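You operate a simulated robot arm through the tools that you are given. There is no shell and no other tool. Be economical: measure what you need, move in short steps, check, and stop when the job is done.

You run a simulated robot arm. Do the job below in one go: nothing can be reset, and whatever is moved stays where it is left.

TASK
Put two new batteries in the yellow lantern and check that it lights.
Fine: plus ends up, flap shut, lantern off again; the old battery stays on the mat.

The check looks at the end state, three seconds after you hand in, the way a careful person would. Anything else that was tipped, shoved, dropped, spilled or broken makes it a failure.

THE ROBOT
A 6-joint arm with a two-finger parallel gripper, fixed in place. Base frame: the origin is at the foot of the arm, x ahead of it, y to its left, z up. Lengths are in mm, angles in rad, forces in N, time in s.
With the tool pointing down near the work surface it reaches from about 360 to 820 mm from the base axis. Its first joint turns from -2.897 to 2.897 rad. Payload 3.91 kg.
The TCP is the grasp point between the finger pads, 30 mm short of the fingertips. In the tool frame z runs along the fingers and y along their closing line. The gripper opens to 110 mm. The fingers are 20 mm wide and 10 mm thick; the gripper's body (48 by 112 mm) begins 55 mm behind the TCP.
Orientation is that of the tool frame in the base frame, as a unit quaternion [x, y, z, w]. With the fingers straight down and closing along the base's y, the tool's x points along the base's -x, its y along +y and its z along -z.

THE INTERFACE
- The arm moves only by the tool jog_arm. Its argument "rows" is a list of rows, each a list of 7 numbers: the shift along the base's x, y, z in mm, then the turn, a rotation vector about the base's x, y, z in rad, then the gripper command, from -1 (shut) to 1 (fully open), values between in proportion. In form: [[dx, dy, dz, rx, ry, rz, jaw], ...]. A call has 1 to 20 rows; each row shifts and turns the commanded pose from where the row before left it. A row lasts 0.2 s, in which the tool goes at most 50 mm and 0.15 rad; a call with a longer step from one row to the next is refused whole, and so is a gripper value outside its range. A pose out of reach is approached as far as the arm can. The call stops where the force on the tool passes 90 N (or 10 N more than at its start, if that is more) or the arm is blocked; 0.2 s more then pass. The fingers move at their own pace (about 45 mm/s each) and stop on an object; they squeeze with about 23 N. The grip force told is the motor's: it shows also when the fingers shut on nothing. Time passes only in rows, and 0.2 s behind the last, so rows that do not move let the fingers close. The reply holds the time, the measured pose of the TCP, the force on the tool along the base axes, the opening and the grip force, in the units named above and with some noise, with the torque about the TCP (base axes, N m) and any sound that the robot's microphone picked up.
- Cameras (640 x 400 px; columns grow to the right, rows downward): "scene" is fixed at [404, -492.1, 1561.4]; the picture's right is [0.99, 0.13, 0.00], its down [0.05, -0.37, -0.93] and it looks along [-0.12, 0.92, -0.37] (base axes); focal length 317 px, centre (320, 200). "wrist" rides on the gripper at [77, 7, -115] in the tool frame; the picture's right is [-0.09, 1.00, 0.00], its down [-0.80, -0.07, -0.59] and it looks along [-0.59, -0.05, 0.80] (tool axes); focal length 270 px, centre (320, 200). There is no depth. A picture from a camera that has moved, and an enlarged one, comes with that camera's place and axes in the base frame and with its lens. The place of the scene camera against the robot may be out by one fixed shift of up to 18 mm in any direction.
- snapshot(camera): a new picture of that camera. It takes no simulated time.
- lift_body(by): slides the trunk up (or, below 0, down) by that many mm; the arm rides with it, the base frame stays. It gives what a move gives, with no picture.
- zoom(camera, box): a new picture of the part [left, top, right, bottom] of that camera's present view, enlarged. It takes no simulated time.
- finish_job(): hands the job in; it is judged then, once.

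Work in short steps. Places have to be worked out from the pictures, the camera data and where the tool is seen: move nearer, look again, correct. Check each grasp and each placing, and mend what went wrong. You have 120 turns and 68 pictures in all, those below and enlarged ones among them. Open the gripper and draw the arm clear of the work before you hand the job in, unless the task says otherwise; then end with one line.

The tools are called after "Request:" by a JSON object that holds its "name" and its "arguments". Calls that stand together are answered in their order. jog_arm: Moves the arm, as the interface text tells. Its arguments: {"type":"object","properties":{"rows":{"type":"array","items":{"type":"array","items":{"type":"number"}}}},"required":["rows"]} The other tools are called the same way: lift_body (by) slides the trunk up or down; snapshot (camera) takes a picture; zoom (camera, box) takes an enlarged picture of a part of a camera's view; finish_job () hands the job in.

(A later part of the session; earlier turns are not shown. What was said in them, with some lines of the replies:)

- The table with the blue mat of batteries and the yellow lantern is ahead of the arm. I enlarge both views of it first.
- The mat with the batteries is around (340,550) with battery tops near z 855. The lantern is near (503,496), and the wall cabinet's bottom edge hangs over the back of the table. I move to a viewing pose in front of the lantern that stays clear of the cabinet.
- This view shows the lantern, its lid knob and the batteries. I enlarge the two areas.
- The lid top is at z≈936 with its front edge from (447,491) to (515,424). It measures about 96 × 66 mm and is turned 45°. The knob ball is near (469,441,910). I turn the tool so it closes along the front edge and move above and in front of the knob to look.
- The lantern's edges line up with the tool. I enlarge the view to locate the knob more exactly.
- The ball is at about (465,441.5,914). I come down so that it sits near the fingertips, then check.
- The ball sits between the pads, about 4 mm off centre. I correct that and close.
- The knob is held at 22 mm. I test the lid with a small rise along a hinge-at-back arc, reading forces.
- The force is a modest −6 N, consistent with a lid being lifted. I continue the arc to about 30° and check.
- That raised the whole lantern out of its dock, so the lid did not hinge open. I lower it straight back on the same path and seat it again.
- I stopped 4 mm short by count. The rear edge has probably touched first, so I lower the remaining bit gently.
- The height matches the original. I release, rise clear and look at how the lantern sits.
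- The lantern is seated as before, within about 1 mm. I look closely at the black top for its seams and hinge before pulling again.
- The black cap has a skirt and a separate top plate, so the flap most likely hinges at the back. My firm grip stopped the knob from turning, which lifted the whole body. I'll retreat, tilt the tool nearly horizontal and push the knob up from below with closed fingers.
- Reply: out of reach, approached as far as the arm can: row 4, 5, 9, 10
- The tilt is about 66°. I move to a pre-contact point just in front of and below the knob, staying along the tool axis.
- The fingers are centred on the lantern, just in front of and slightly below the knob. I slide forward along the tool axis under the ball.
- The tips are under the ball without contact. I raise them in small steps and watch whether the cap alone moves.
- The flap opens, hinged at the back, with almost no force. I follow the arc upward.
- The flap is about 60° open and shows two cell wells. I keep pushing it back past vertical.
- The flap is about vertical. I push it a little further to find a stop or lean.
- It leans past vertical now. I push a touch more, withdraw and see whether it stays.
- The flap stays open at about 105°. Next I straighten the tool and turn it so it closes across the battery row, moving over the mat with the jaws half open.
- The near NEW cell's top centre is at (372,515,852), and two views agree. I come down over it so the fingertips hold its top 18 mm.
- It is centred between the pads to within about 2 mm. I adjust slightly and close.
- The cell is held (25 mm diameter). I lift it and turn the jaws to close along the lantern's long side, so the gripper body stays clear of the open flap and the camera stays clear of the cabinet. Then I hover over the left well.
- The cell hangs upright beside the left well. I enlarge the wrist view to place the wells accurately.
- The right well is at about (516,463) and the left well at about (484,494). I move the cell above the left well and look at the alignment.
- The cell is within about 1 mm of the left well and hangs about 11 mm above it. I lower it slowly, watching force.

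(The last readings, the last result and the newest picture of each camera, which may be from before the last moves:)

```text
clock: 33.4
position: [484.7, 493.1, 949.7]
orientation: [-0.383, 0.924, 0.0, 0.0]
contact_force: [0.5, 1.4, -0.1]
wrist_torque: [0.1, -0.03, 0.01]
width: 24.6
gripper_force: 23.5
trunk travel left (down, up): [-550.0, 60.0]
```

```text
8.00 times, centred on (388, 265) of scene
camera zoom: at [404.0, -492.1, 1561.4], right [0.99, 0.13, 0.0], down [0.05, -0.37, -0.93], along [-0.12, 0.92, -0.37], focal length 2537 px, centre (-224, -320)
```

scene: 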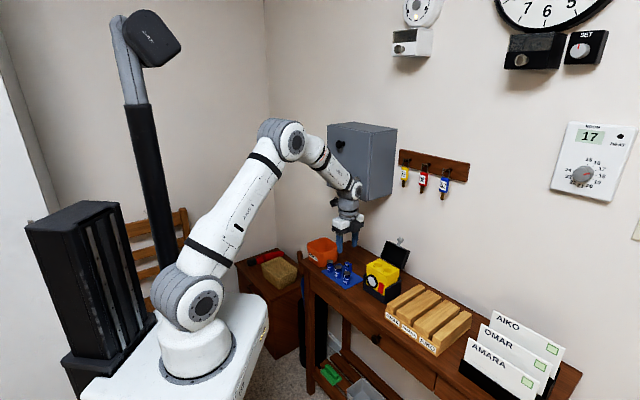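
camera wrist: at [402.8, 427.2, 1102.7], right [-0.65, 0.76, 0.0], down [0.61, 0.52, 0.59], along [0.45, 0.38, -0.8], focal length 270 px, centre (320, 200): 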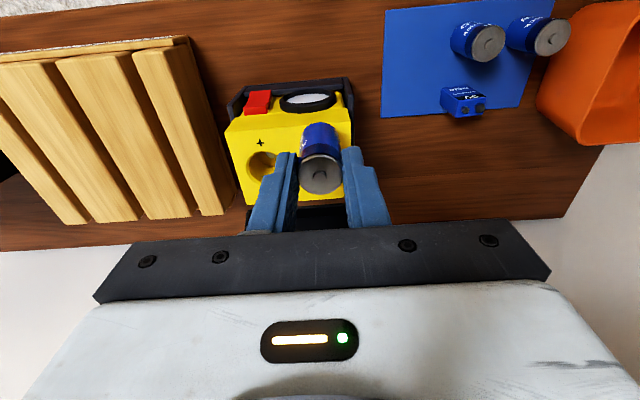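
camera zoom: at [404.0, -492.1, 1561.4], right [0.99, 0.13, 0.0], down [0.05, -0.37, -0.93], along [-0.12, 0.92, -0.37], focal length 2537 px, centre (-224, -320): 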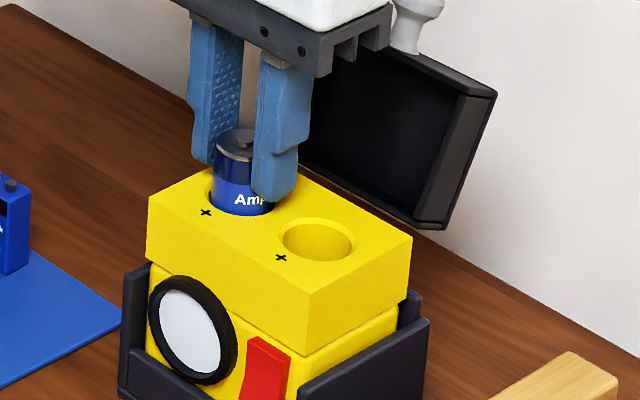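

It is about 25 mm in and free. I lower a little more and then release with a small opening.

Request:
{"name": "jog_arm", "arguments": {"rows": [[0, 0, -3, 0, 0, 0, -0.8], [0, 0, -2, 0, 0, 0, -0.8], [0, 0, 0, 0, 0, 0, -0.5], [0, 0, 0, 0, 0, 0, -0.4], [0, 0, 0, 0, 0, 0, -0.4], [0, 0, 20, 0, 0, 0, -0.4], [0, 0, 20, 0, 0, 0, -0.4]]}}

Request:
{"name": "zoom", "arguments": {"camera": "scene", "box": [360, 240, 416, 290]}}

Request:
{"name": "zoom", "arguments": {"camera": "wrist", "box": [220, 90, 400, 215]}}

```text
clock: 35.0
position: [483.0, 494.1, 985.2]
orientation: [-0.383, 0.924, -0.001, 0.001]
contact_force: [-0.3, 0.6, 0.0]
wrist_torque: [-0.02, -0.02, 0.03]
width: 32.9
gripper_force: 0.1
trunk travel left (down, up): [-550.0, 60.0]
```

```text
8.00 times, centred on (388, 265) of scene
camera zoom: at [404.0, -492.1, 1561.4], right [0.99, 0.13, 0.0], down [0.05, -0.37, -0.93], along [-0.12, 0.92, -0.37], focal length 2537 px, centre (-224, -320)
```

zoom: 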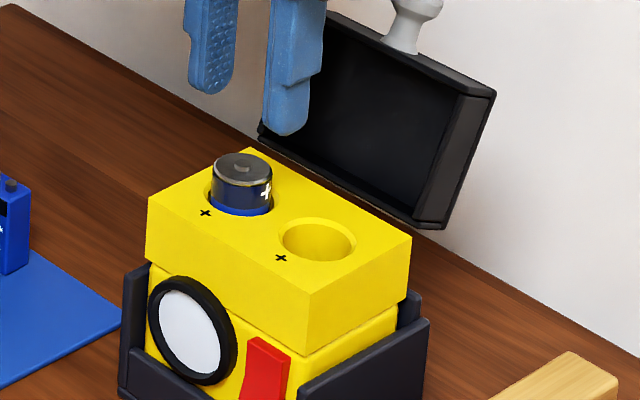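

```text
3.20 times, centred on (310, 152) of wrist
camera zoom: at [423.5, 444.2, 1101.7], right [-0.64, 0.77, 0.0], down [0.62, 0.52, 0.59], along [0.46, 0.38, -0.8], focal length 865 px, centre (352, 352)
```

zoom: 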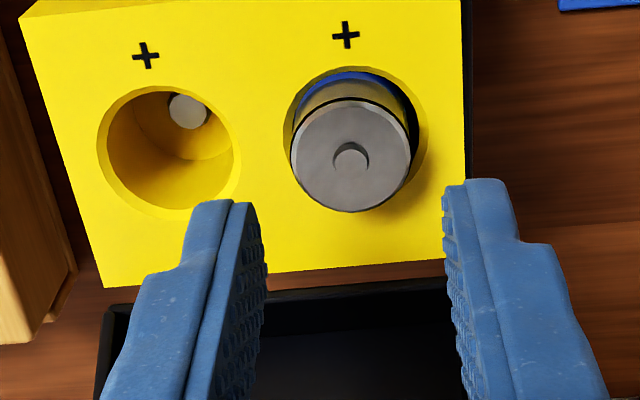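

The first cell is seated plus end up. I go back to the mat for the far NEW cell, turning the jaws across the row again.

Request:
{"name": "jog_arm", "arguments": {"rows": [[-5, -2, 10, 0, 0, 0, 0], [-14.5, 6.9, -3, 0, 0, -0.1428, 0.1], [-14.5, 6.9, -3, 0, 0, -0.1428, 0.1], [-14.5, 6.9, -3, 0, 0, -0.1428, 0.1], [-14.5, 6.9, -3, 0, 0, -0.1428, 0.1], [-14.5, 6.9, -3, 0, 0, -0.1428, 0.1], [-14.5, 6.9, -3, 0, 0, -0.1428, 0.1], [-14.5, 6.9, -3, 0, 0, -0.1428, 0.1], [-14.5, 6.9, -3, 0, 0, -0.1428, 0.1], [-14.5, 6.9, -3, 0, 0, -0.1428, 0.1], [-14.5, 6.9, -3, 0, 0, -0.1428, 0.1], [-14.5, 6.9, -3, 0, 0, -0.1428, 0.1]]}}

Request:
{"name": "snapshot", "arguments": {"camera": "wrist"}}

```text
clock: 37.6
position: [317.9, 567.8, 963.6]
orientation: [0.384, 0.923, -0.001, 0.0]
contact_force: [-0.1, -0.4, -0.4]
wrist_torque: [0.01, -0.03, 0.02]
width: 60.5
gripper_force: 0.0
trunk travel left (down, up): [-550.0, 60.0]
```

```text
25 pictures are left
camera wrist: at [267.8, 627.0, 1079.2], right [0.77, 0.64, 0.0], down [0.52, -0.62, 0.59], along [0.38, -0.46, -0.8], focal length 270 px, centre (320, 200)
```

wrist: 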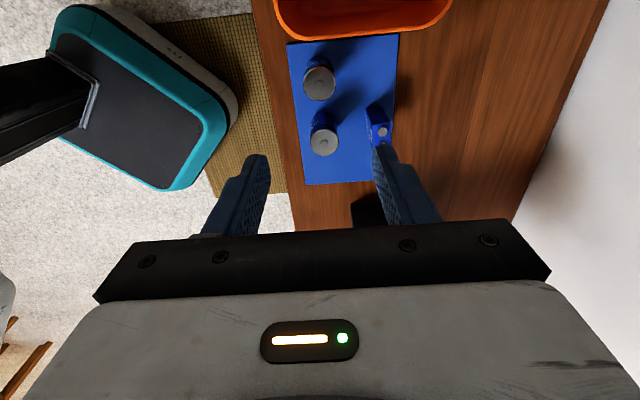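

The far NEW cell is at (300,586) and the OLD one at (336,550). I move above the NEW cell and descend.

Request:
{"name": "jog_arm", "arguments": {"rows": [[-9, 9, -10, 0, 0, 0, 0.1], [-9, 9, -15, 0, 0, 0, 0.1], [0, 0, -30, 0, 0, 0, 0.1], [0, 0, -25, 0, 0, 0, 0.1], [0, 0, -17, 0, 0, 0, 0.1]]}}

Request:
{"name": "snapshot", "arguments": {"camera": "wrist"}}

```text
clock: 38.8
position: [300.2, 585.5, 866.0]
orientation: [0.382, 0.924, -0.001, -0.001]
contact_force: [-0.4, -0.8, 0.2]
wrist_torque: [-0.02, -0.02, 0.02]
width: 60.3
gripper_force: 0.0
trunk travel left (down, up): [-550.0, 60.0]
```

```text
24 pictures are left
camera wrist: at [250.3, 644.2, 981.4], right [0.77, 0.64, 0.0], down [0.52, -0.62, 0.59], along [0.38, -0.46, -0.8], focal length 270 px, centre (320, 200)
```

wrist: 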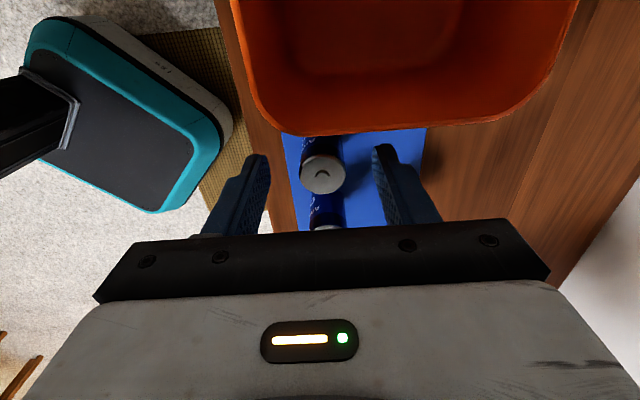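

It is centred as before. I close on it.

Request:
{"name": "jog_arm", "arguments": {"rows": [[0.7, -0.7, -2, 0, 0, 0, 0.1], [0, 0, 0, 0, 0, 0, -0.3], [0, 0, 0, 0, 0, 0, -0.8], [0, 0, 0, 0, 0, 0, -0.8], [0, 0, 0, 0, 0, 0, -0.8]]}}

```text
clock: 40.0
position: [301.4, 584.7, 863.7]
orientation: [0.382, 0.924, -0.001, -0.001]
contact_force: [0.9, -0.4, -0.4]
wrist_torque: [-0.03, -0.01, -0.02]
width: 24.9
gripper_force: 23.3
trunk travel left (down, up): [-550.0, 60.0]
```

It is held at 24.9 mm. I lift high, swing around in front to avoid the cabinet and the first cell, and come over the right well at (516,463).

Request:
{"name": "jog_arm", "arguments": {"rows": [[0, 0, 15, 0, 0, 0, -0.8], [0, 0, 40, 0, 0, 0, -0.8], [0, 0, 45, 0, 0, 0, -0.8], [0, 0, 40, 0, 0, 0, -0.8], [15, -21.7, 0, 0, 0, 0.1428, -0.8], [15, -21.7, 0, 0, 0, 0.1428, -0.8], [15, -21.7, 0, 0, 0, 0.1428, -0.8], [15, -21.7, 0, 0, 0, 0.1428, -0.8], [15, -21.7, 0, 0, 0, 0.1428, -0.8], [15, -21.7, 0, 0, 0, 0.1428, -0.8], [16, -8, 0, 0, 0, 0.1428, -0.8], [16, -8, 0, 0, 0, 0.1428, -0.8], [16, -8, 0, 0, 0, 0.1428, -0.8], [16, -8, 0, 0, 0, 0.1428, -0.8], [16, -8, 0, 0, 0, 0.1428, -0.8], [14.8, 16.2, -3, 0, 0, 0, -0.8], [14.8, 16.2, -5, 0, 0, 0, -0.8], [14.8, 16.2, -10, 0, 0, 0, -0.8], [0, 0, 0, 0, 0, 0, -0.8]]}}

Request:
{"name": "zoom", "arguments": {"camera": "wrist", "box": [240, 90, 420, 215]}}

Request:
{"name": "zoom", "arguments": {"camera": "scene", "box": [360, 240, 416, 290]}}

```text
clock: 44.0
position: [516.3, 464.1, 986.9]
orientation: [-0.383, 0.924, -0.001, 0.0]
contact_force: [-0.4, 0.5, -0.1]
wrist_torque: [0.01, 0.0, -0.01]
width: 24.8
gripper_force: 23.1
trunk travel left (down, up): [-550.0, 60.0]
```

```text
3.20 times, centred on (330, 152) of wrist
camera zoom: at [456.9, 413.3, 1101.3], right [-0.64, 0.77, 0.0], down [0.62, 0.52, 0.59], along [0.46, 0.38, -0.8], focal length 865 px, centre (288, 352)
```

zoom: 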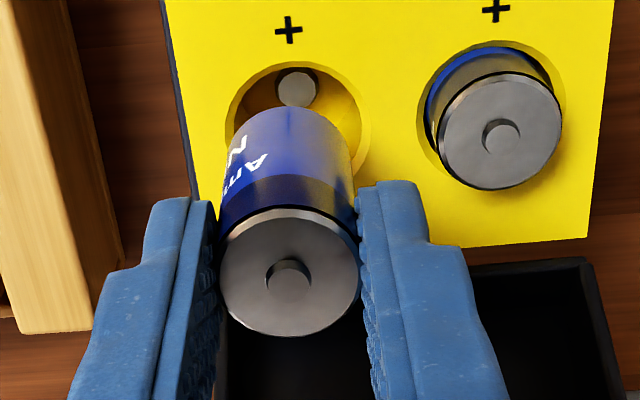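

```text
8.00 times, centred on (388, 265) of scene
camera zoom: at [404.0, -492.1, 1561.4], right [0.99, 0.13, 0.0], down [0.05, -0.37, -0.93], along [-0.12, 0.92, -0.37], focal length 2537 px, centre (-224, -320)
```

zoom: 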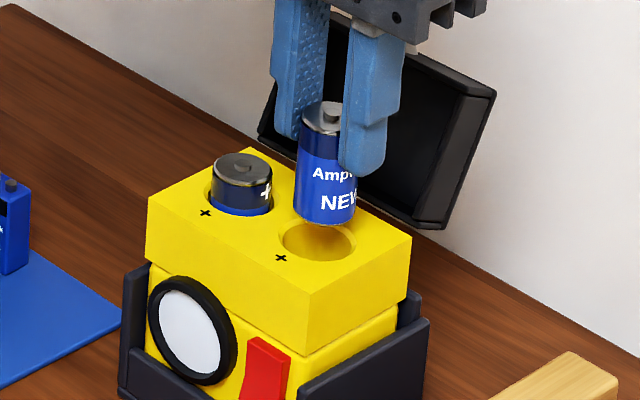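

The cell sits about 2 mm too far along +x against the well. I correct that and lower as before.

Request:
{"name": "jog_arm", "arguments": {"rows": [[-2.2, -0.6, -4, 0, 0, 0, -0.8], [0, 0, -4, 0, 0, 0, -0.8], [0, 0, -6, 0, 0, 0, -0.8], [0, 0, -6, 0, 0, 0, -0.8], [0, 0, -6, 0, 0, 0, -0.8]]}}

Request:
{"name": "zoom", "arguments": {"camera": "scene", "box": [360, 240, 416, 290]}}

```text
clock: 45.2
position: [513.8, 464.7, 959.3]
orientation: [-0.383, 0.924, -0.001, 0.001]
contact_force: [0.9, 0.1, 0.0]
wrist_torque: [-0.02, 0.01, 0.01]
width: 24.3
gripper_force: 23.0
trunk travel left (down, up): [-550.0, 60.0]
```

```text
8.00 times, centred on (388, 265) of scene
camera zoom: at [404.0, -492.1, 1561.4], right [0.99, 0.13, 0.0], down [0.05, -0.37, -0.93], along [-0.12, 0.92, -0.37], focal length 2537 px, centre (-224, -320)
```

zoom: 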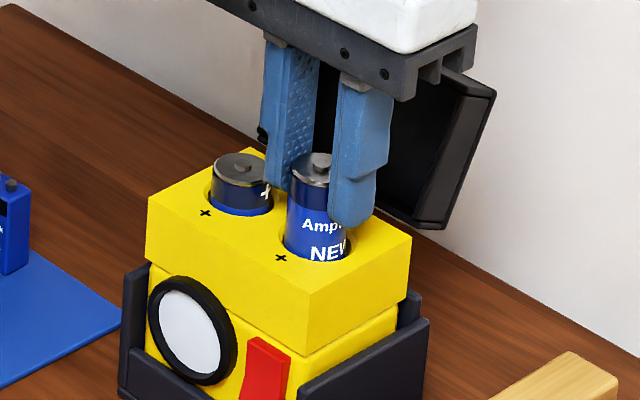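

It is entering the well cleanly. I lower the rest, release with a small opening and rise.

Request:
{"name": "jog_arm", "arguments": {"rows": [[0, 0, -6, 0, 0, 0, -0.8], [0, 0, -5, 0, 0, 0, -0.8], [0, 0, -2, 0, 0, 0, -0.8], [0, 0, 0, 0, 0, 0, -0.5], [0, 0, 0, 0, 0, 0, -0.42], [0, 0, 0, 0, 0, 0, -0.42], [0, 0, 20, 0, 0, 0, -0.42], [0, 0, 30, 0, 0, 0, -0.42], [-20, -20, 20, 0, 0, 0, -0.42], [-20, -20, 0, 0, 0, 0, -0.42]]}}

Request:
{"name": "zoom", "arguments": {"camera": "scene", "box": [360, 240, 416, 290]}}

```text
clock: 47.4
position: [473.7, 423.5, 1015.6]
orientation: [-0.383, 0.924, -0.001, 0.0]
contact_force: [-0.5, -0.2, 0.0]
wrist_torque: [0.07, 0.01, 0.01]
width: 32.1
gripper_force: 0.0
trunk travel left (down, up): [-550.0, 60.0]
```

```text
8.00 times, centred on (388, 265) of scene
camera zoom: at [404.0, -492.1, 1561.4], right [0.99, 0.13, 0.0], down [0.05, -0.37, -0.93], along [-0.12, 0.92, -0.37], focal length 2537 px, centre (-224, -320)
```

zoom: 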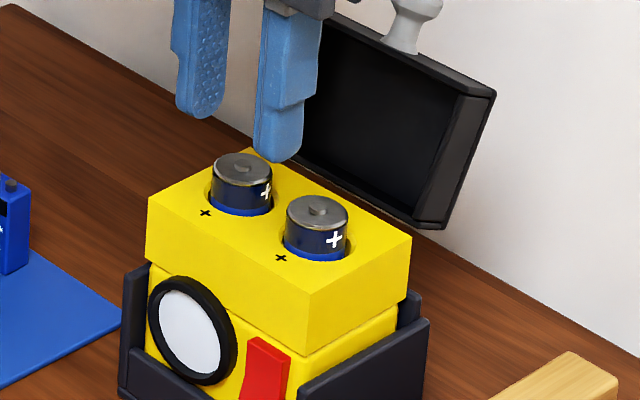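

Both cells stand equally deep, plus ends up. To shut the flap I hook the closed fingertips over and behind its knob from the front, with the tool tilted 45° to keep the arm away from the key rack on the wall.

Request:
{"name": "jog_arm", "arguments": {"rows": [[0, 0, 10, 0, 0, 0, -0.8], [9.3, 14, 8, 0.0925, -0.0925, 0, -1], [9.3, 14, 8, 0.0925, -0.0925, 0, -1], [9.3, 14, 8, 0.0925, -0.0925, 0, -1], [9.3, 14, 8, 0.0925, -0.0925, 0, -1], [9.3, 14, 8, 0.0925, -0.0925, 0, -1], [9.3, 14, 8, 0.0925, -0.0925, 0, -1]]}}

Request:
{"name": "zoom", "arguments": {"camera": "scene", "box": [345, 205, 441, 285]}}

Request:
{"name": "snapshot", "arguments": {"camera": "wrist"}}

```text
clock: 49.0
position: [531.4, 508.5, 1075.2]
orientation: [-0.355, 0.853, 0.148, 0.353]
contact_force: [0.7, 0.2, -0.4]
wrist_torque: [-0.01, 0.04, -0.02]
width: 0.0
gripper_force: 22.7
trunk travel left (down, up): [-550.0, 60.0]
```

```text
5.00 times, centred on (393, 245) of scene
camera zoom: at [404.0, -492.1, 1561.4], right [0.99, 0.13, 0.0], down [0.05, -0.37, -0.93], along [-0.12, 0.92, -0.37], focal length 1586 px, centre (-45, -25)
```

zoom: 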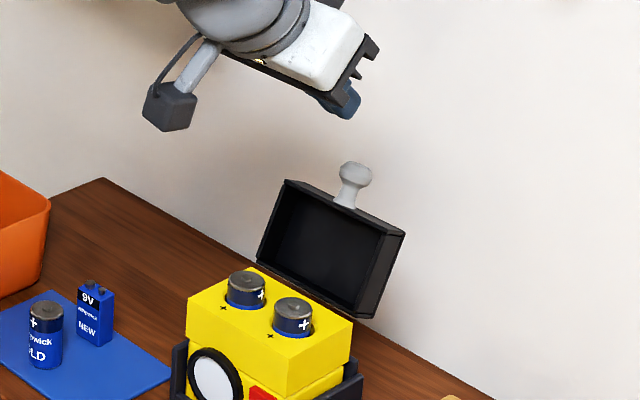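

```text
18 pictures are left
camera wrist: at [429.3, 416.2, 1102.2], right [-0.66, 0.75, 0.06], down [0.15, 0.05, 0.99], along [0.73, 0.66, -0.15], focal length 270 px, centre (320, 200)
```

wrist: 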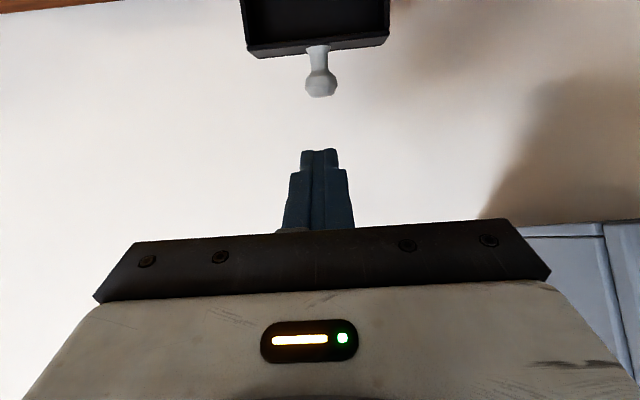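

The knob ball is at about (550,532,997), straight ahead of the fingers. I advance along the tool axis so the tips pass over and behind it, then check.

Request:
{"name": "jog_arm", "arguments": {"rows": [[6.5, 7, -10, 0, 0, 0, -1], [6.5, 7.5, -11, 0, 0, 0, -1], [6.5, 7.5, -11, 0, 0, 0, -1], [6.5, 7.5, -11, 0, 0, 0, -1]]}}

Request:
{"name": "zoom", "arguments": {"camera": "scene", "box": [365, 220, 421, 265]}}

```text
clock: 50.0
position: [556.0, 538.0, 1030.0]
orientation: [-0.354, 0.854, 0.145, 0.352]
contact_force: [-1.4, 0.3, -0.1]
wrist_torque: [0.0, 0.0, -0.04]
width: 0.2
gripper_force: 22.9
trunk travel left (down, up): [-550.0, 60.0]
```

```text
8.89 times, centred on (393, 242) of scene
camera zoom: at [404.0, -492.1, 1561.4], right [0.99, 0.13, 0.0], down [0.05, -0.37, -0.93], along [-0.12, 0.92, -0.37], focal length 2819 px, centre (-329, -178)
```

zoom: 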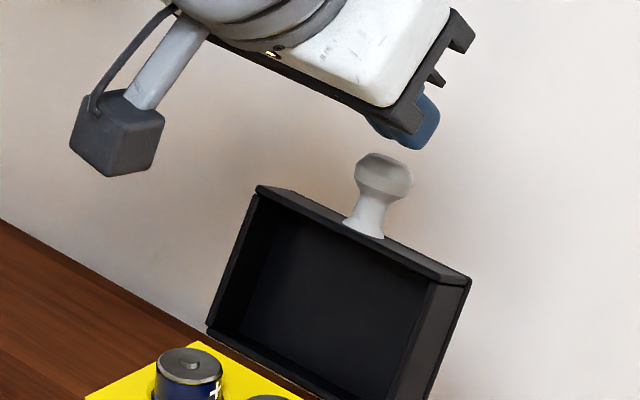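

The tips are over and behind the ball with a small gap. I lower a bit and drag the knob forward.

Request:
{"name": "jog_arm", "arguments": {"rows": [[0, 0, -6, 0, 0, 0, -1], [-4, -4, 0, 0, 0, 0, -1], [-5, -5, 1, 0, 0, 0, -1], [-5, -5, 1, 0, 0, 0, -1], [-5, -5, 1, 0, 0, 0, -1], [-5, -5, 1, 0, 0, 0, -1]]}}

Request:
{"name": "zoom", "arguments": {"camera": "scene", "box": [360, 220, 416, 290]}}

```text
clock: 51.4
position: [532.9, 512.3, 1037.5]
orientation: [-0.352, 0.851, 0.148, 0.36]
contact_force: [10.7, 5.6, 42.4]
wrist_torque: [0.59, -0.74, -0.02]
width: 0.0
gripper_force: 22.7
trunk travel left (down, up): [-550.0, 60.0]
```

```text
5.71 times, centred on (388, 255) of scene
camera zoom: at [404.0, -492.1, 1561.4], right [0.99, 0.13, 0.0], down [0.05, -0.37, -0.93], along [-0.12, 0.92, -0.37], focal length 1812 px, centre (-69, -114)
```

zoom: 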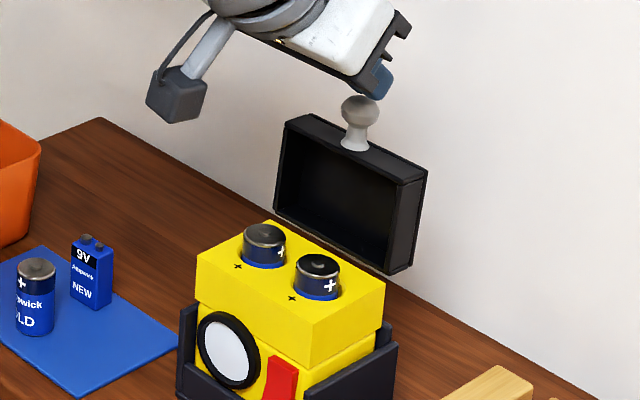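

The flap is near vertical, but the finger is now pressing down on the knob with 42 N. I lift off at once, make the tool steeper and re-hook further behind the ball.

Request:
{"name": "jog_arm", "arguments": {"rows": [[0, 0, 10, 0, 0, 0, -1], [0, 0, 12, -0.082, 0.082, 0, -1], [3.6, 3.6, 5, -0.082, 0.082, 0, -1], [3.6, 3.6, 0, -0.082, 0.082, 0, -1]]}}

Request:
{"name": "zoom", "arguments": {"camera": "scene", "box": [360, 210, 416, 280]}}

Request:
{"name": "snapshot", "arguments": {"camera": "wrist"}}

```text
clock: 52.4
position: [544.7, 509.6, 1042.8]
orientation: [-0.347, 0.863, 0.117, 0.348]
contact_force: [-0.3, 0.3, -0.7]
wrist_torque: [-0.01, 0.01, 0.01]
width: 0.1
gripper_force: 23.3
out of reach, approached as far as the arm can: row 2, 3, 4
trunk travel left (down, up): [-550.0, 60.0]
```

```text
5.71 times, centred on (388, 245) of scene
camera zoom: at [404.0, -492.1, 1561.4], right [0.99, 0.13, 0.0], down [0.05, -0.37, -0.93], along [-0.12, 0.92, -0.37], focal length 1812 px, centre (-69, -57)
```

zoom: 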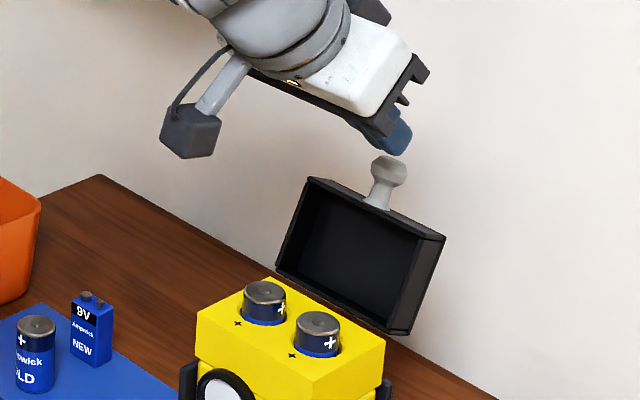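

```text
14 pictures are left
camera wrist: at [438.6, 423.7, 1074.9], right [-0.63, 0.77, 0.02], down [0.15, 0.1, 0.98], along [0.76, 0.62, -0.18], focal length 270 px, centre (320, 200)
```

wrist: 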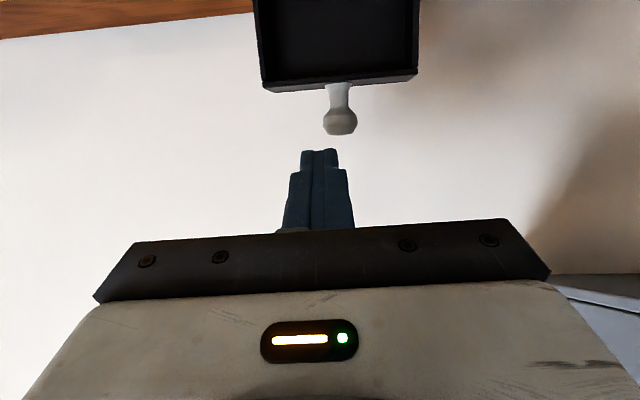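

The flap fell back to its ~110° stop when I let go, and the steeper pose was just out of reach. I raise the trunk by 60 mm to gain reach above the knob.

Request:
{"name": "lift_body", "arguments": {"by": 60}}

```text
clock: 53.4
position: [542.8, 511.7, 1103.6]
orientation: [-0.347, 0.863, 0.118, 0.349]
contact_force: [-0.3, -0.1, -0.2]
wrist_torque: [0.0, -0.03, 0.02]
width: 0.0
gripper_force: 23.0
trunk travel left (down, up): [-610.0, 0.0]
```

Now I steepen the tool to 25° and move to a point above and behind the knob.

Request:
{"name": "jog_arm", "arguments": {"rows": [[4.3, 7.3, -8, -0.0633, 0.0847, 0.0103, -1], [4.3, 7.3, -8, -0.0633, 0.0847, 0.0103, -1], [4.3, 7.3, -8, -0.0633, 0.0847, 0.0103, -1], [4.3, 7.4, -9, 0, 0, 0, -1]]}}

```text
clock: 54.4
position: [561.7, 534.5, 1075.3]
orientation: [-0.375, 0.901, 0.084, 0.2]
contact_force: [-0.4, 0.5, -0.4]
wrist_torque: [-0.03, -0.02, 0.0]
width: 0.0
gripper_force: 23.0
out of reach, approached as far as the arm can: row 1
trunk travel left (down, up): [-610.0, 0.0]
```

The orientation is right. I correct a few mm sideways and come down behind the ball.

Request:
{"name": "jog_arm", "arguments": {"rows": [[-1, 6, -8, 0, 0, 0, -1], [0, 1, -10, 0, 0, 0, -1], [0, 0, -10, 0, 0, 0, -1], [0, 0, -8, 0, 0, 0, -1], [0, 0, -7, 0, 0, 0, -1]]}}

Request:
{"name": "zoom", "arguments": {"camera": "scene", "box": [365, 220, 421, 265]}}

```text
clock: 55.6
position: [562.5, 542.5, 1030.4]
orientation: [-0.373, 0.902, 0.083, 0.201]
contact_force: [0.5, 0.7, 0.1]
wrist_torque: [0.01, 0.03, -0.01]
width: 0.0
gripper_force: 22.4
trunk travel left (down, up): [-610.0, 0.0]
```

```text
8.89 times, centred on (393, 242) of scene
camera zoom: at [404.0, -492.1, 1561.4], right [0.99, 0.13, 0.0], down [0.05, -0.37, -0.93], along [-0.12, 0.92, -0.37], focal length 2819 px, centre (-329, -178)
```

zoom: 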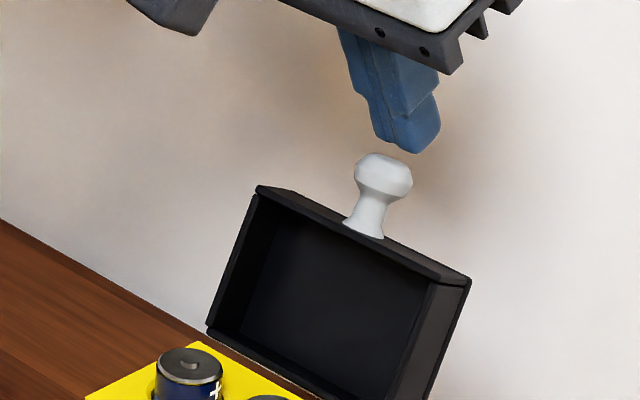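

The scene shows the tips barely behind the ball, which is really at about (557,538,991). I go 8 mm further back and 14 mm lower.

Request:
{"name": "jog_arm", "arguments": {"rows": [[4, 4, 2, 0, 0, 0, -1], [3, 3, 0, 0, 0, 0, -1], [0, 0, -8, 0, 0, 0, -1], [0, 0, -8, 0, 0, 0, -1]]}}

Request:
{"name": "zoom", "arguments": {"camera": "scene", "box": [365, 220, 421, 265]}}

```text
clock: 56.6
position: [569.5, 550.7, 1019.1]
orientation: [-0.373, 0.902, 0.083, 0.201]
contact_force: [2.0, 2.0, 3.4]
wrist_torque: [0.08, -0.08, 0.04]
width: 0.1
gripper_force: 23.3
trunk travel left (down, up): [-610.0, 0.0]
```

```text
8.89 times, centred on (393, 242) of scene
camera zoom: at [404.0, -492.1, 1561.4], right [0.99, 0.13, 0.0], down [0.05, -0.37, -0.93], along [-0.12, 0.92, -0.37], focal length 2819 px, centre (-329, -178)
```

zoom: 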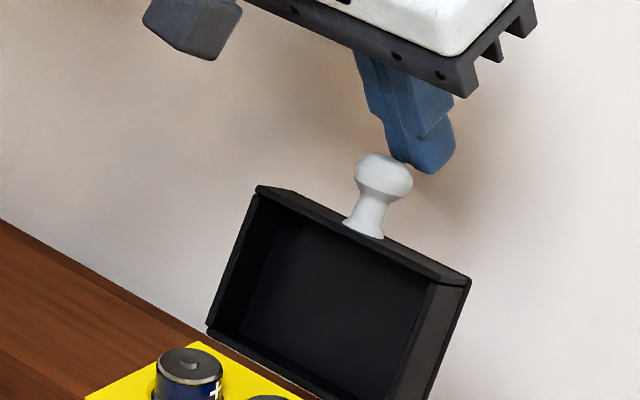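

Light contact is made at the ball's upper back. I hook slightly deeper, then drag it forward along its arc, rising with it, until it tips past balance.

Request:
{"name": "jog_arm", "arguments": {"rows": [[4.5, 4.5, 2, 0, 0, 0, -1], [0, 0, -6, 0, 0, 0, -1], [0, 0, -4, 0, 0, 0, -1], [-3, -3, 1, 0, 0, 0, -1], [-8, -8, 5.6, 0, 0, 0, -1], [-8.6, -8.6, 4.5, 0, 0, 0, -1], [-8.8, -8.8, 3, 0, 0, 0, -1], [-9, -9, 1, 0, 0, 0, -1]]}}

Request:
{"name": "zoom", "arguments": {"camera": "scene", "box": [360, 215, 416, 275]}}

```text
clock: 58.4
position: [535.5, 516.6, 1024.3]
orientation: [-0.374, 0.902, 0.083, 0.201]
contact_force: [-0.3, 0.5, -1.1]
wrist_torque: [0.03, 0.01, -0.01]
width: 0.1
gripper_force: 23.5
trunk travel left (down, up): [-610.0, 0.0]
```

```text
6.67 times, centred on (388, 245) of scene
camera zoom: at [404.0, -492.1, 1561.4], right [0.99, 0.13, 0.0], down [0.05, -0.37, -0.93], along [-0.12, 0.92, -0.37], focal length 2114 px, centre (-133, -100)
```

zoom: 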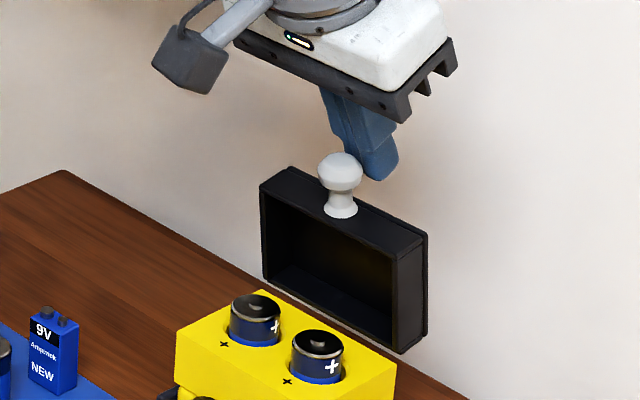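

The flap is upright and follows with almost no force. I continue forward past balance.

Request:
{"name": "jog_arm", "arguments": {"rows": [[-6, -6, -0.5, 0, 0, 0, -1], [-6, -6, -1, 0, 0, 0, -1], [-6, -6, -2, 0, 0, 0, -1], [-6, -6, -2.5, 0, 0, 0, -1], [-5, -5, -3, 0, 0, 0, -1]]}}

Request:
{"name": "zoom", "arguments": {"camera": "scene", "box": [360, 225, 416, 285]}}

```text
clock: 59.6
position: [505.8, 487.8, 1015.5]
orientation: [-0.374, 0.902, 0.083, 0.2]
contact_force: [0.5, 0.6, 0.9]
wrist_torque: [-0.02, 0.02, 0.0]
width: 0.0
gripper_force: 23.0
trunk travel left (down, up): [-610.0, 0.0]
```

```text
6.67 times, centred on (388, 255) of scene
camera zoom: at [404.0, -492.1, 1561.4], right [0.99, 0.13, 0.0], down [0.05, -0.37, -0.93], along [-0.12, 0.92, -0.37], focal length 2114 px, centre (-133, -167)
```

zoom: 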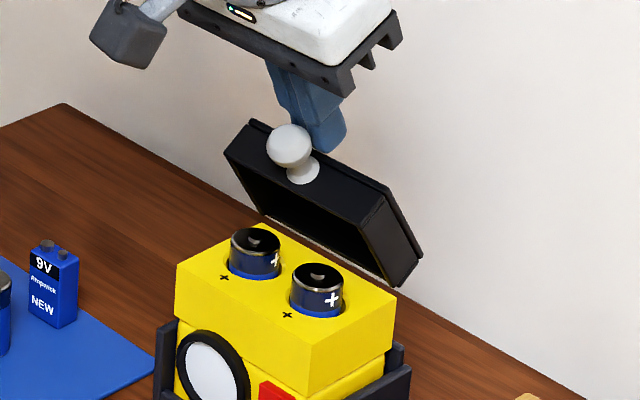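

The flap is at about 60° and still following the finger gently. I push it down with the tip on the plate behind the knob.

Request:
{"name": "jog_arm", "arguments": {"rows": [[-4.5, -4.5, -6, 0, 0, 0, -1], [-4.5, -4.5, -8, 0, 0, 0, -1], [-4, -4, -8, 0, 0, 0, -1], [-3.5, -3.5, -8, 0, 0, 0, -1], [-3, -3, -8, 0, 0, 0, -1], [-2, -2, -7, 0, 0, 0, -1]]}}

Request:
{"name": "zoom", "arguments": {"camera": "scene", "box": [360, 225, 416, 295]}}

```text
clock: 61.0
position: [482.6, 465.3, 969.6]
orientation: [-0.373, 0.902, 0.084, 0.201]
contact_force: [-1.0, -0.8, 1.0]
wrist_torque: [0.02, -0.03, 0.0]
width: 0.0
gripper_force: 22.8
trunk travel left (down, up): [-610.0, 0.0]
```

```text
5.71 times, centred on (388, 260) of scene
camera zoom: at [404.0, -492.1, 1561.4], right [0.99, 0.13, 0.0], down [0.05, -0.37, -0.93], along [-0.12, 0.92, -0.37], focal length 1812 px, centre (-69, -143)
```

zoom: 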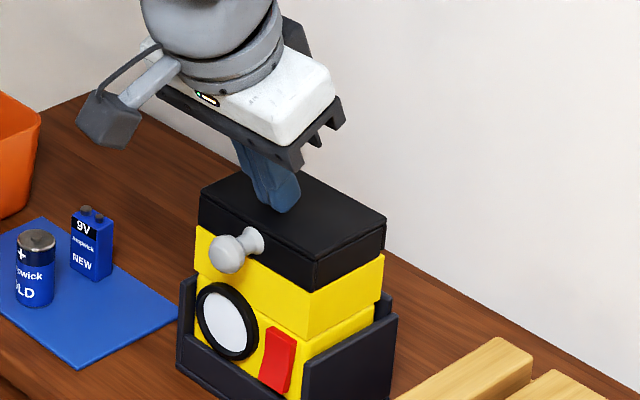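

The flap is shut. I press its top lightly to confirm it is seated, back off, and take a close look at the red switch.

Request:
{"name": "jog_arm", "arguments": {"rows": [[0, 0, -4, 0, 0, 0, -1], [0, 0, -3, 0, 0, 0, -1], [0, 0, 0, 0, 0, 0, -1]]}}

Request:
{"name": "zoom", "arguments": {"camera": "scene", "box": [372, 270, 404, 300]}}

```text
clock: 61.8
position: [483.5, 466.1, 969.0]
orientation: [-0.374, 0.9, 0.086, 0.205]
contact_force: [-1.2, 2.9, 34.8]
wrist_torque: [0.2, -0.06, 0.04]
width: 0.1
gripper_force: 22.9
trunk travel left (down, up): [-610.0, 0.0]
```

```text
13.33 times, centred on (388, 285) of scene
camera zoom: at [404.0, -492.1, 1561.4], right [0.99, 0.13, 0.0], down [0.05, -0.37, -0.93], along [-0.12, 0.92, -0.37], focal length 4228 px, centre (-587, -933)
```

zoom: 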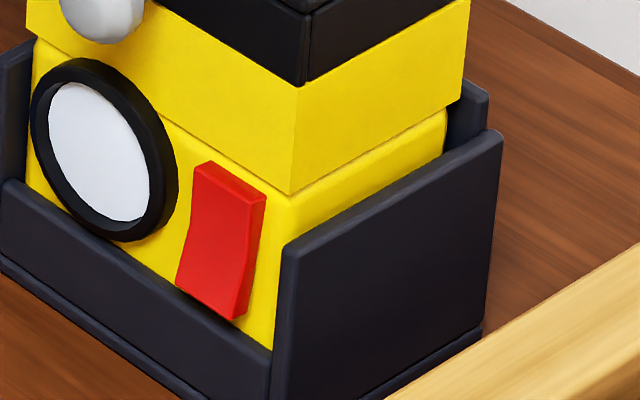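

The flap is firmly shut (35 N reaction). The rocker's lower end sticks out, so pressing its lower half should switch the lantern on. I retreat in front, tilting toward horizontal.

Request:
{"name": "jog_arm", "arguments": {"rows": [[0, 0, 20, 0, 0, 0, -1], [0, 0, 40, 0, 0, 0, -1], [-8, -14, -4, 0.095, -0.095, 0, -1], [-8, -14, -5, 0.095, -0.095, 0, -1], [-8, -14, -5, 0.095, -0.095, 0, -1], [-7, -14, -5, 0.095, -0.095, 0, -1], [-3, -9, -5, 0.095, -0.095, 0, -1], [-3, -9, -5, 0.095, -0.095, 0, -1], [-3, -9, -5, 0.095, -0.095, 0, -1], [-3, -9, -5, 0.095, -0.095, 0, -1]]}}

Request:
{"name": "lift_body", "arguments": {"by": -60}}

```text
clock: 64.0
position: [465.4, 398.8, 995.1]
orientation: [-0.289, 0.806, 0.133, 0.499]
contact_force: [-0.1, -1.4, 0.0]
wrist_torque: [-0.01, 0.01, 0.01]
width: 0.0
gripper_force: 23.1
out of reach, approached as far as the arm can: row 3, 4, 5, 6, 7, 10
trunk travel left (down, up): [-610.0, 0.0]
```

```text
clock: 65.0
position: [466.2, 398.9, 935.0]
orientation: [-0.288, 0.806, 0.132, 0.499]
contact_force: [-0.5, -0.1, 0.2]
wrist_torque: [-0.03, 0.04, 0.02]
width: 0.0
gripper_force: 22.8
trunk travel left (down, up): [-550.0, 60.0]
```

The arm cannot tilt further at this heading. A 45° tilt works: the leading fingertip corner can press the lower half above the dock wall while the gripper stays clear of the knob. I set 45° and come down in front of the rocker.

Request:
{"name": "jog_arm", "arguments": {"rows": [[0, 0, 0, -0.046, 0.0917, 0.0453, -1], [0, 0, 0, -0.046, 0.0917, 0.0453, -1], [0, 0, 0, -0.046, 0.0917, 0.0453, -1], [-3, -3, -25, 0, 0, 0, -1], [-3, -3, -25, 0, 0, 0, -1]]}}

Request:
{"name": "zoom", "arguments": {"camera": "wrist", "box": [250, 0, 410, 180]}}

```text
clock: 65.6
position: [449.6, 414.6, 940.3]
orientation: [-0.301, 0.847, 0.135, 0.417]
contact_force: [41.7, -34.8, 5.9]
wrist_torque: [-0.32, -0.64, -1.02]
width: 0.0
gripper_force: 22.7
out of reach, approached as far as the arm can: row 1, 2, 3
trunk travel left (down, up): [-550.0, 60.0]
stopped in row 3: the force on the tool passed its limit at 112 N (the readings are from after the stop); the commanded pose is now the measured one
```

```text
2.22 times, centred on (330, 90) of wrist
camera zoom: at [336.9, 333.5, 951.0], right [-0.58, 0.81, 0.05], down [0.05, -0.02, 1.0], along [0.81, 0.58, -0.03], focal length 601 px, centre (298, 444)
```

zoom: 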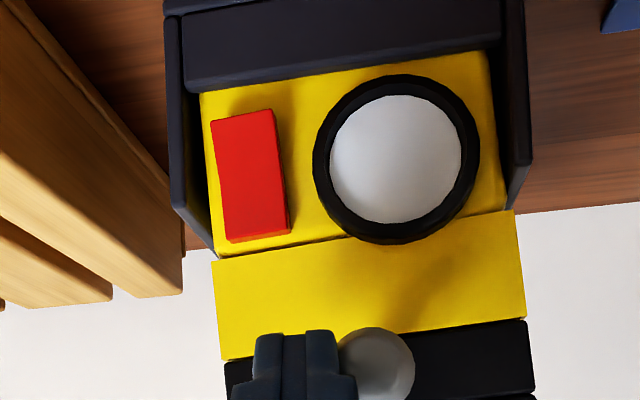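

The swing brought the fingers sideways against the knob, and the move stopped. I back away from it at once and check the lantern.

Request:
{"name": "jog_arm", "arguments": {"rows": [[4, -4, 0, 0, 0, 0, -1], [0, -8, 0, 0, 0, 0, -1], [-15, -20, 0, 0, 0, 0, -1], [-15, -15, 0, 0, 0, 0, -1]]}}

Request:
{"name": "snapshot", "arguments": {"camera": "scene"}}

```text
clock: 66.6
position: [421.1, 381.9, 948.3]
orientation: [-0.315, 0.845, 0.126, 0.414]
contact_force: [0.1, 0.4, 0.3]
wrist_torque: [-0.03, -0.03, -0.02]
width: 0.0
gripper_force: 23.4
out of reach, approached as far as the arm can: row 3, 4
trunk travel left (down, up): [-550.0, 60.0]
```

```text
6 pictures are left
```

scene: 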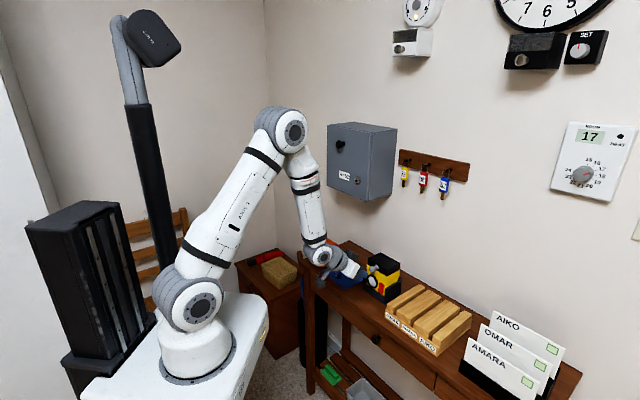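

The lantern looks undisturbed. The pose limit is the arm being too folded, so I raise the tool and lower the trunk to unfold the arm in front of the lantern.

Request:
{"name": "jog_arm", "arguments": {"rows": [[0, 0, 40, 0, 0, 0, -1], [0, 0, 40, 0, 0, 0, -1], [0, 0, 40, 0, 0, 0, -1], [0, 0, 40, 0, 0, 0, -1]]}}

Request:
{"name": "lift_body", "arguments": {"by": -180}}

```text
clock: 67.6
position: [419.7, 382.4, 1109.9]
orientation: [-0.311, 0.844, 0.137, 0.414]
contact_force: [1.0, -0.1, 0.4]
wrist_torque: [-0.03, -0.01, -0.03]
width: 0.1
gripper_force: 23.0
trunk travel left (down, up): [-550.0, 60.0]
```

```text
clock: 69.6
position: [420.8, 382.6, 929.4]
orientation: [-0.31, 0.845, 0.135, 0.414]
contact_force: [-0.3, -0.4, 0.1]
wrist_torque: [0.0, 0.02, -0.04]
width: 0.1
gripper_force: 22.7
trunk travel left (down, up): [-370.0, 240.0]
```

The arm is freer now. I restore the 45° heading, shift to the rocker's side while still well in front, then come down and forward to a pre-contact point.

Request:
{"name": "jog_arm", "arguments": {"rows": [[6, -7.5, -5, -0.028, 0.053, 0.049, -1], [6, -7.5, -5, -0.028, 0.053, 0.049, -1], [0, 0, -20, 0, 0, 0, -1], [0, 0, -20, 0, 0, 0, -1]]}}

```text
clock: 70.6
position: [410.8, 373.0, 877.8]
orientation: [-0.353, 0.866, 0.116, 0.335]
contact_force: [-0.6, -0.5, 0.3]
wrist_torque: [-0.01, -0.03, 0.01]
width: 0.2
gripper_force: 22.7
out of reach, approached as far as the arm can: row 2, 3, 4
trunk travel left (down, up): [-370.0, 240.0]
```

I am still at the inner limit when low. Moving forward and to the right should free it, and the tips are still well in front of the lantern.

Request:
{"name": "jog_arm", "arguments": {"rows": [[10, -6, 0, 0, 0, 0, -1], [11, -4, 0, 0, 0, 0, -1], [12, 8, 0, 0, 0, 0, -1], [10, 8, 0, 0, 0, 0, -1]]}}

```text
clock: 71.6
position: [428.2, 409.9, 872.6]
orientation: [-0.354, 0.854, 0.144, 0.353]
contact_force: [-0.9, 0.1, 0.1]
wrist_torque: [-0.01, -0.03, 0.02]
width: 0.2
gripper_force: 22.7
out of reach, approached as far as the arm can: row 1, 2
trunk travel left (down, up): [-370.0, 240.0]
```

The orientation is now exactly right. I shift sideways along the lantern front to line up with the rocker.

Request:
{"name": "jog_arm", "arguments": {"rows": [[8, -8, 0, 0, 0, 0, -1], [8, -8, 0, 0, 0, 0, -1], [8, -8, 0, 0, 0, 0, -1]]}}

Request:
{"name": "snapshot", "arguments": {"camera": "wrist"}}

```text
clock: 72.4
position: [424.4, 409.8, 868.9]
orientation: [-0.354, 0.854, 0.144, 0.353]
contact_force: [0.1, 0.7, 0.1]
wrist_torque: [0.01, 0.04, 0.04]
width: 0.0
gripper_force: 22.7
out of reach, approached as far as the arm can: row 1, 2, 3
trunk travel left (down, up): [-370.0, 240.0]
```

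```text
5 pictures are left
camera wrist: at [323.0, 318.6, 897.2], right [-0.66, 0.75, 0.06], down [0.15, 0.06, 0.99], along [0.74, 0.66, -0.15], focal length 270 px, centre (320, 200)
```

wrist: 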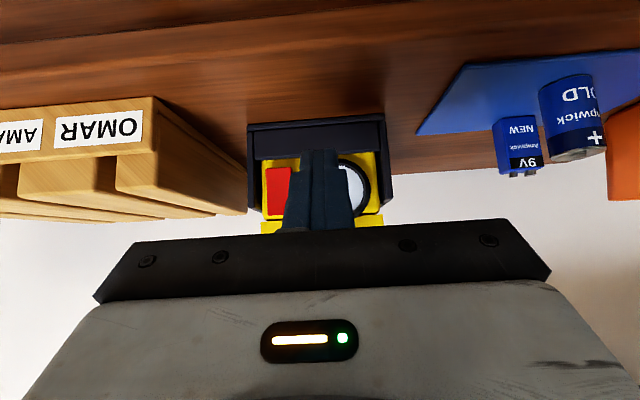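

The rocker spans z≈839–878 at (498,432), and the lower half's centre is near z 848. The reach limit comes from the tool heading against the arm's azimuth, so I turn the heading about 4° with it, ease the tilt to 40° and move to the pre-contact point.

Request:
{"name": "jog_arm", "arguments": {"rows": [[9, -8, 0, -0.032, 0.032, -0.035, -1], [9, -8, 0, -0.032, 0.032, -0.035, -1], [9, 0, 0, 0, 0, 0, -1], [9, 5, 0, 0, 0, 0, -1], [8, 5.4, -4, 0, 0, 0, -1]]}}

```text
clock: 73.6
position: [468.8, 402.8, 864.0]
orientation: [-0.331, 0.88, 0.12, 0.318]
contact_force: [0.4, 0.6, -0.4]
wrist_torque: [-0.01, -0.01, -0.03]
width: 0.1
gripper_force: 23.5
trunk travel left (down, up): [-370.0, 240.0]
```

I'm in position 13 mm short of the rocker. I advance slowly and watch for contact force or a click.

Request:
{"name": "jog_arm", "arguments": {"rows": [[3, 3, -1, 0, 0, 0, -1], [3, 3, 0, 0, 0, 0, -1], [2, 2, 0, 0, 0, 0, -1], [1.5, 1.5, 0, 0, 0, 0, -1], [1.5, 1.5, 0, 0, 0, 0, -1]]}}

```text
clock: 74.8
position: [477.1, 412.6, 864.0]
orientation: [-0.331, 0.881, 0.12, 0.317]
contact_force: [-18.4, -17.8, 0.3]
wrist_torque: [-0.45, 0.23, -0.04]
width: 0.0
gripper_force: 22.9
trunk travel left (down, up): [-370.0, 240.0]
```

There is firm contact (~25 N) but no click yet. I push a little more.

Request:
{"name": "jog_arm", "arguments": {"rows": [[1, 1, 0, 0, 0, 0, -1], [1, 1, 0, 0, 0, 0, -1], [0, 0, 0, 0, 0, 0, -1]]}}

Request:
{"name": "zoom", "arguments": {"camera": "scene", "box": [350, 240, 414, 310]}}

```text
clock: 75.6
position: [476.9, 413.6, 864.4]
orientation: [-0.332, 0.88, 0.12, 0.317]
contact_force: [-30.9, -30.7, -2.3]
wrist_torque: [-0.38, 0.72, 0.04]
width: 0.0
gripper_force: 23.3
trunk travel left (down, up): [-370.0, 240.0]
```

```text
5.71 times, centred on (382, 275) of scene
camera zoom: at [404.0, -492.1, 1561.4], right [0.99, 0.13, 0.0], down [0.05, -0.37, -0.93], along [-0.12, 0.92, -0.37], focal length 1812 px, centre (-34, -229)
```

zoom: 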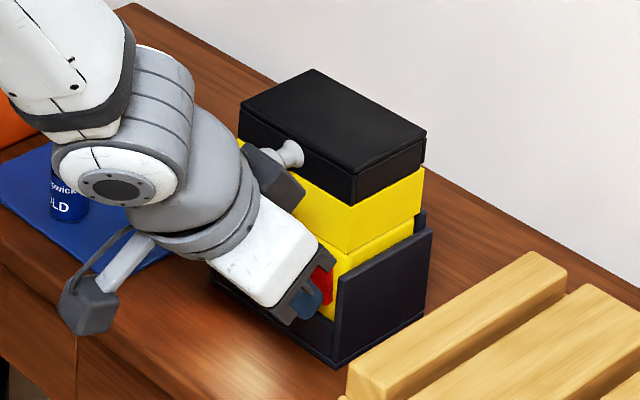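

A bright patch has appeared on the table in front of the lantern, which suggests it is on. I back off a little and confirm with the wrist view.

Request:
{"name": "jog_arm", "arguments": {"rows": [[-2, -2, 0, 0, 0, 0, -1], [-6, -6, 0, 0, 0, 0, -1], [-6, -6, 0, 0, 0, 0, -1]]}}

Request:
{"name": "zoom", "arguments": {"camera": "wrist", "box": [240, 100, 420, 220]}}

```text
clock: 76.4
position: [467.5, 403.3, 864.9]
orientation: [-0.331, 0.879, 0.12, 0.321]
contact_force: [0.1, -0.2, 0.3]
wrist_torque: [-0.01, 0.0, -0.01]
width: 0.0
gripper_force: 23.4
trunk travel left (down, up): [-370.0, 240.0]
```

```text
3.33 times, centred on (330, 160) of wrist
camera zoom: at [362.6, 320.1, 904.6], right [-0.61, 0.79, 0.06], down [0.22, 0.1, 0.97], along [0.76, 0.6, -0.24], focal length 901 px, centre (287, 333)
```

zoom: 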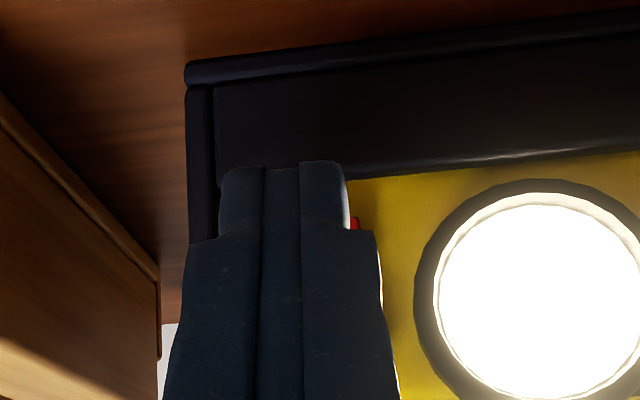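

The lantern is lit. To switch it off I raise the tip to the rocker's upper half (z≈869) and press there the same way.

Request:
{"name": "jog_arm", "arguments": {"rows": [[-3, -3, 10, 0, 0, 0, -1], [0, 0, 11, 0, 0, 0, -1], [4, 4, 0, 0, 0, 0, -1], [4, 4, 0, 0, 0, 0, -1], [3, 3, 0, 0, 0, 0, -1], [1.5, 1.5, 0, 0, 0, 0, -1]]}}

```text
clock: 77.8
position: [476.1, 411.2, 880.1]
orientation: [-0.331, 0.88, 0.12, 0.319]
contact_force: [-0.3, 0.2, -0.9]
wrist_torque: [0.02, 0.01, -0.01]
width: 0.0
gripper_force: 22.5
out of reach, approached as far as the arm can: row 2
trunk travel left (down, up): [-370.0, 240.0]
```

There is no contact yet and the tip is about 5 mm low. I raise it and continue pressing in small steps.

Request:
{"name": "jog_arm", "arguments": {"rows": [[0, 0, 6, 0, 0, 0, -1], [1.5, 1.5, 0, 0, 0, 0, -1], [1.5, 1.5, 0, 0, 0, 0, -1], [1.5, 1.5, 0, 0, 0, 0, -1], [1, 1, 0, 0, 0, 0, -1]]}}

```text
clock: 79.0
position: [477.2, 413.6, 885.8]
orientation: [-0.331, 0.881, 0.119, 0.318]
contact_force: [-35.1, -30.0, 2.8]
wrist_torque: [-0.36, 0.65, 0.07]
width: 0.1
gripper_force: 23.4
trunk travel left (down, up): [-370.0, 240.0]
```

It is pressed with a force similar to the on-press. I back straight off and check the lens.

Request:
{"name": "jog_arm", "arguments": {"rows": [[-3, -3, 0, 0, 0, 0, -1], [-6, -6, 0, 0, 0, 0, -1], [-8, -8, 0, 0, 0, 0, -1]]}}

Request:
{"name": "snapshot", "arguments": {"camera": "wrist"}}

```text
clock: 79.8
position: [463.9, 400.5, 885.5]
orientation: [-0.332, 0.88, 0.121, 0.318]
contact_force: [0.3, -0.3, -0.4]
wrist_torque: [-0.02, 0.01, 0.01]
width: 0.0
gripper_force: 22.8
trunk travel left (down, up): [-370.0, 240.0]
```

```text
2 pictures are left
camera wrist: at [360.3, 316.9, 925.9], right [-0.61, 0.79, 0.06], down [0.22, 0.1, 0.97], along [0.76, 0.6, -0.24], focal length 270 px, centre (320, 200)
```

wrist: 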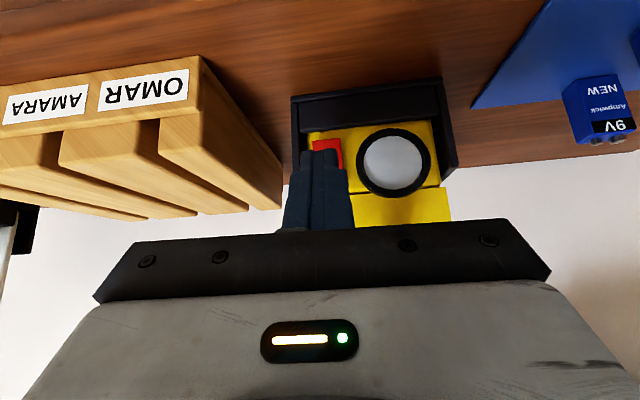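

The lantern is off again. I raise the trunk straight up to draw the arm clear without sideways drift, then open the jaws.

Request:
{"name": "lift_body", "arguments": {"by": 180}}

Request:
{"name": "jog_arm", "arguments": {"rows": [[0, 0, 20, 0, 0, 0, -1], [0, -10, 25, 0, 0, 0, -0.3], [0, -15, 25, 0, 0, 0, 0.3], [0, -20, 25, 0, 0, 0, 0.8], [0, -20, 10, 0, 0, 0, 0.8]]}}

Request:
{"name": "zoom", "arguments": {"camera": "scene", "box": [300, 215, 440, 315]}}

```text
clock: 81.8
position: [464.5, 399.7, 1065.3]
orientation: [-0.331, 0.881, 0.12, 0.317]
contact_force: [-0.8, 0.7, 0.6]
wrist_torque: [0.0, 0.03, -0.02]
width: 0.0
gripper_force: 22.8
trunk travel left (down, up): [-550.0, 60.0]
```

```text
clock: 83.0
position: [464.7, 334.3, 1162.4]
orientation: [-0.331, 0.88, 0.119, 0.319]
contact_force: [0.4, -0.5, 0.9]
wrist_torque: [-0.01, -0.01, 0.01]
width: 84.2
gripper_force: 0.0
out of reach, approached as far as the arm can: row 1
trunk travel left (down, up): [-550.0, 60.0]
```

```text
4.00 times, centred on (370, 265) of scene
camera zoom: at [404.0, -492.1, 1561.4], right [0.99, 0.13, 0.0], down [0.05, -0.37, -0.93], along [-0.12, 0.92, -0.37], focal length 1269 px, centre (120, -60)
```

zoom: 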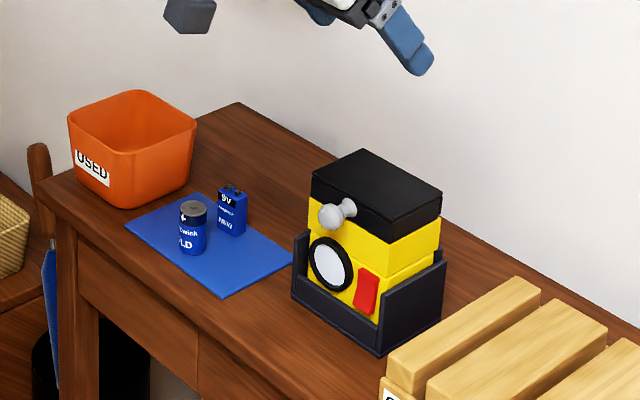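

The flap is shut, the lens is dark, the lantern sits in its dock, the OLD and 9V batteries are still on the mat, and the arm is clear with its jaws open. I hand the job in.

Request:
{"name": "finish_job", "arguments": {}}

```text
The job is handed in.
```

Both new batteries are in the yellow lantern plus ends up; it lit when switched on, it is off again with the flap shut, and the old battery is still on the mat.
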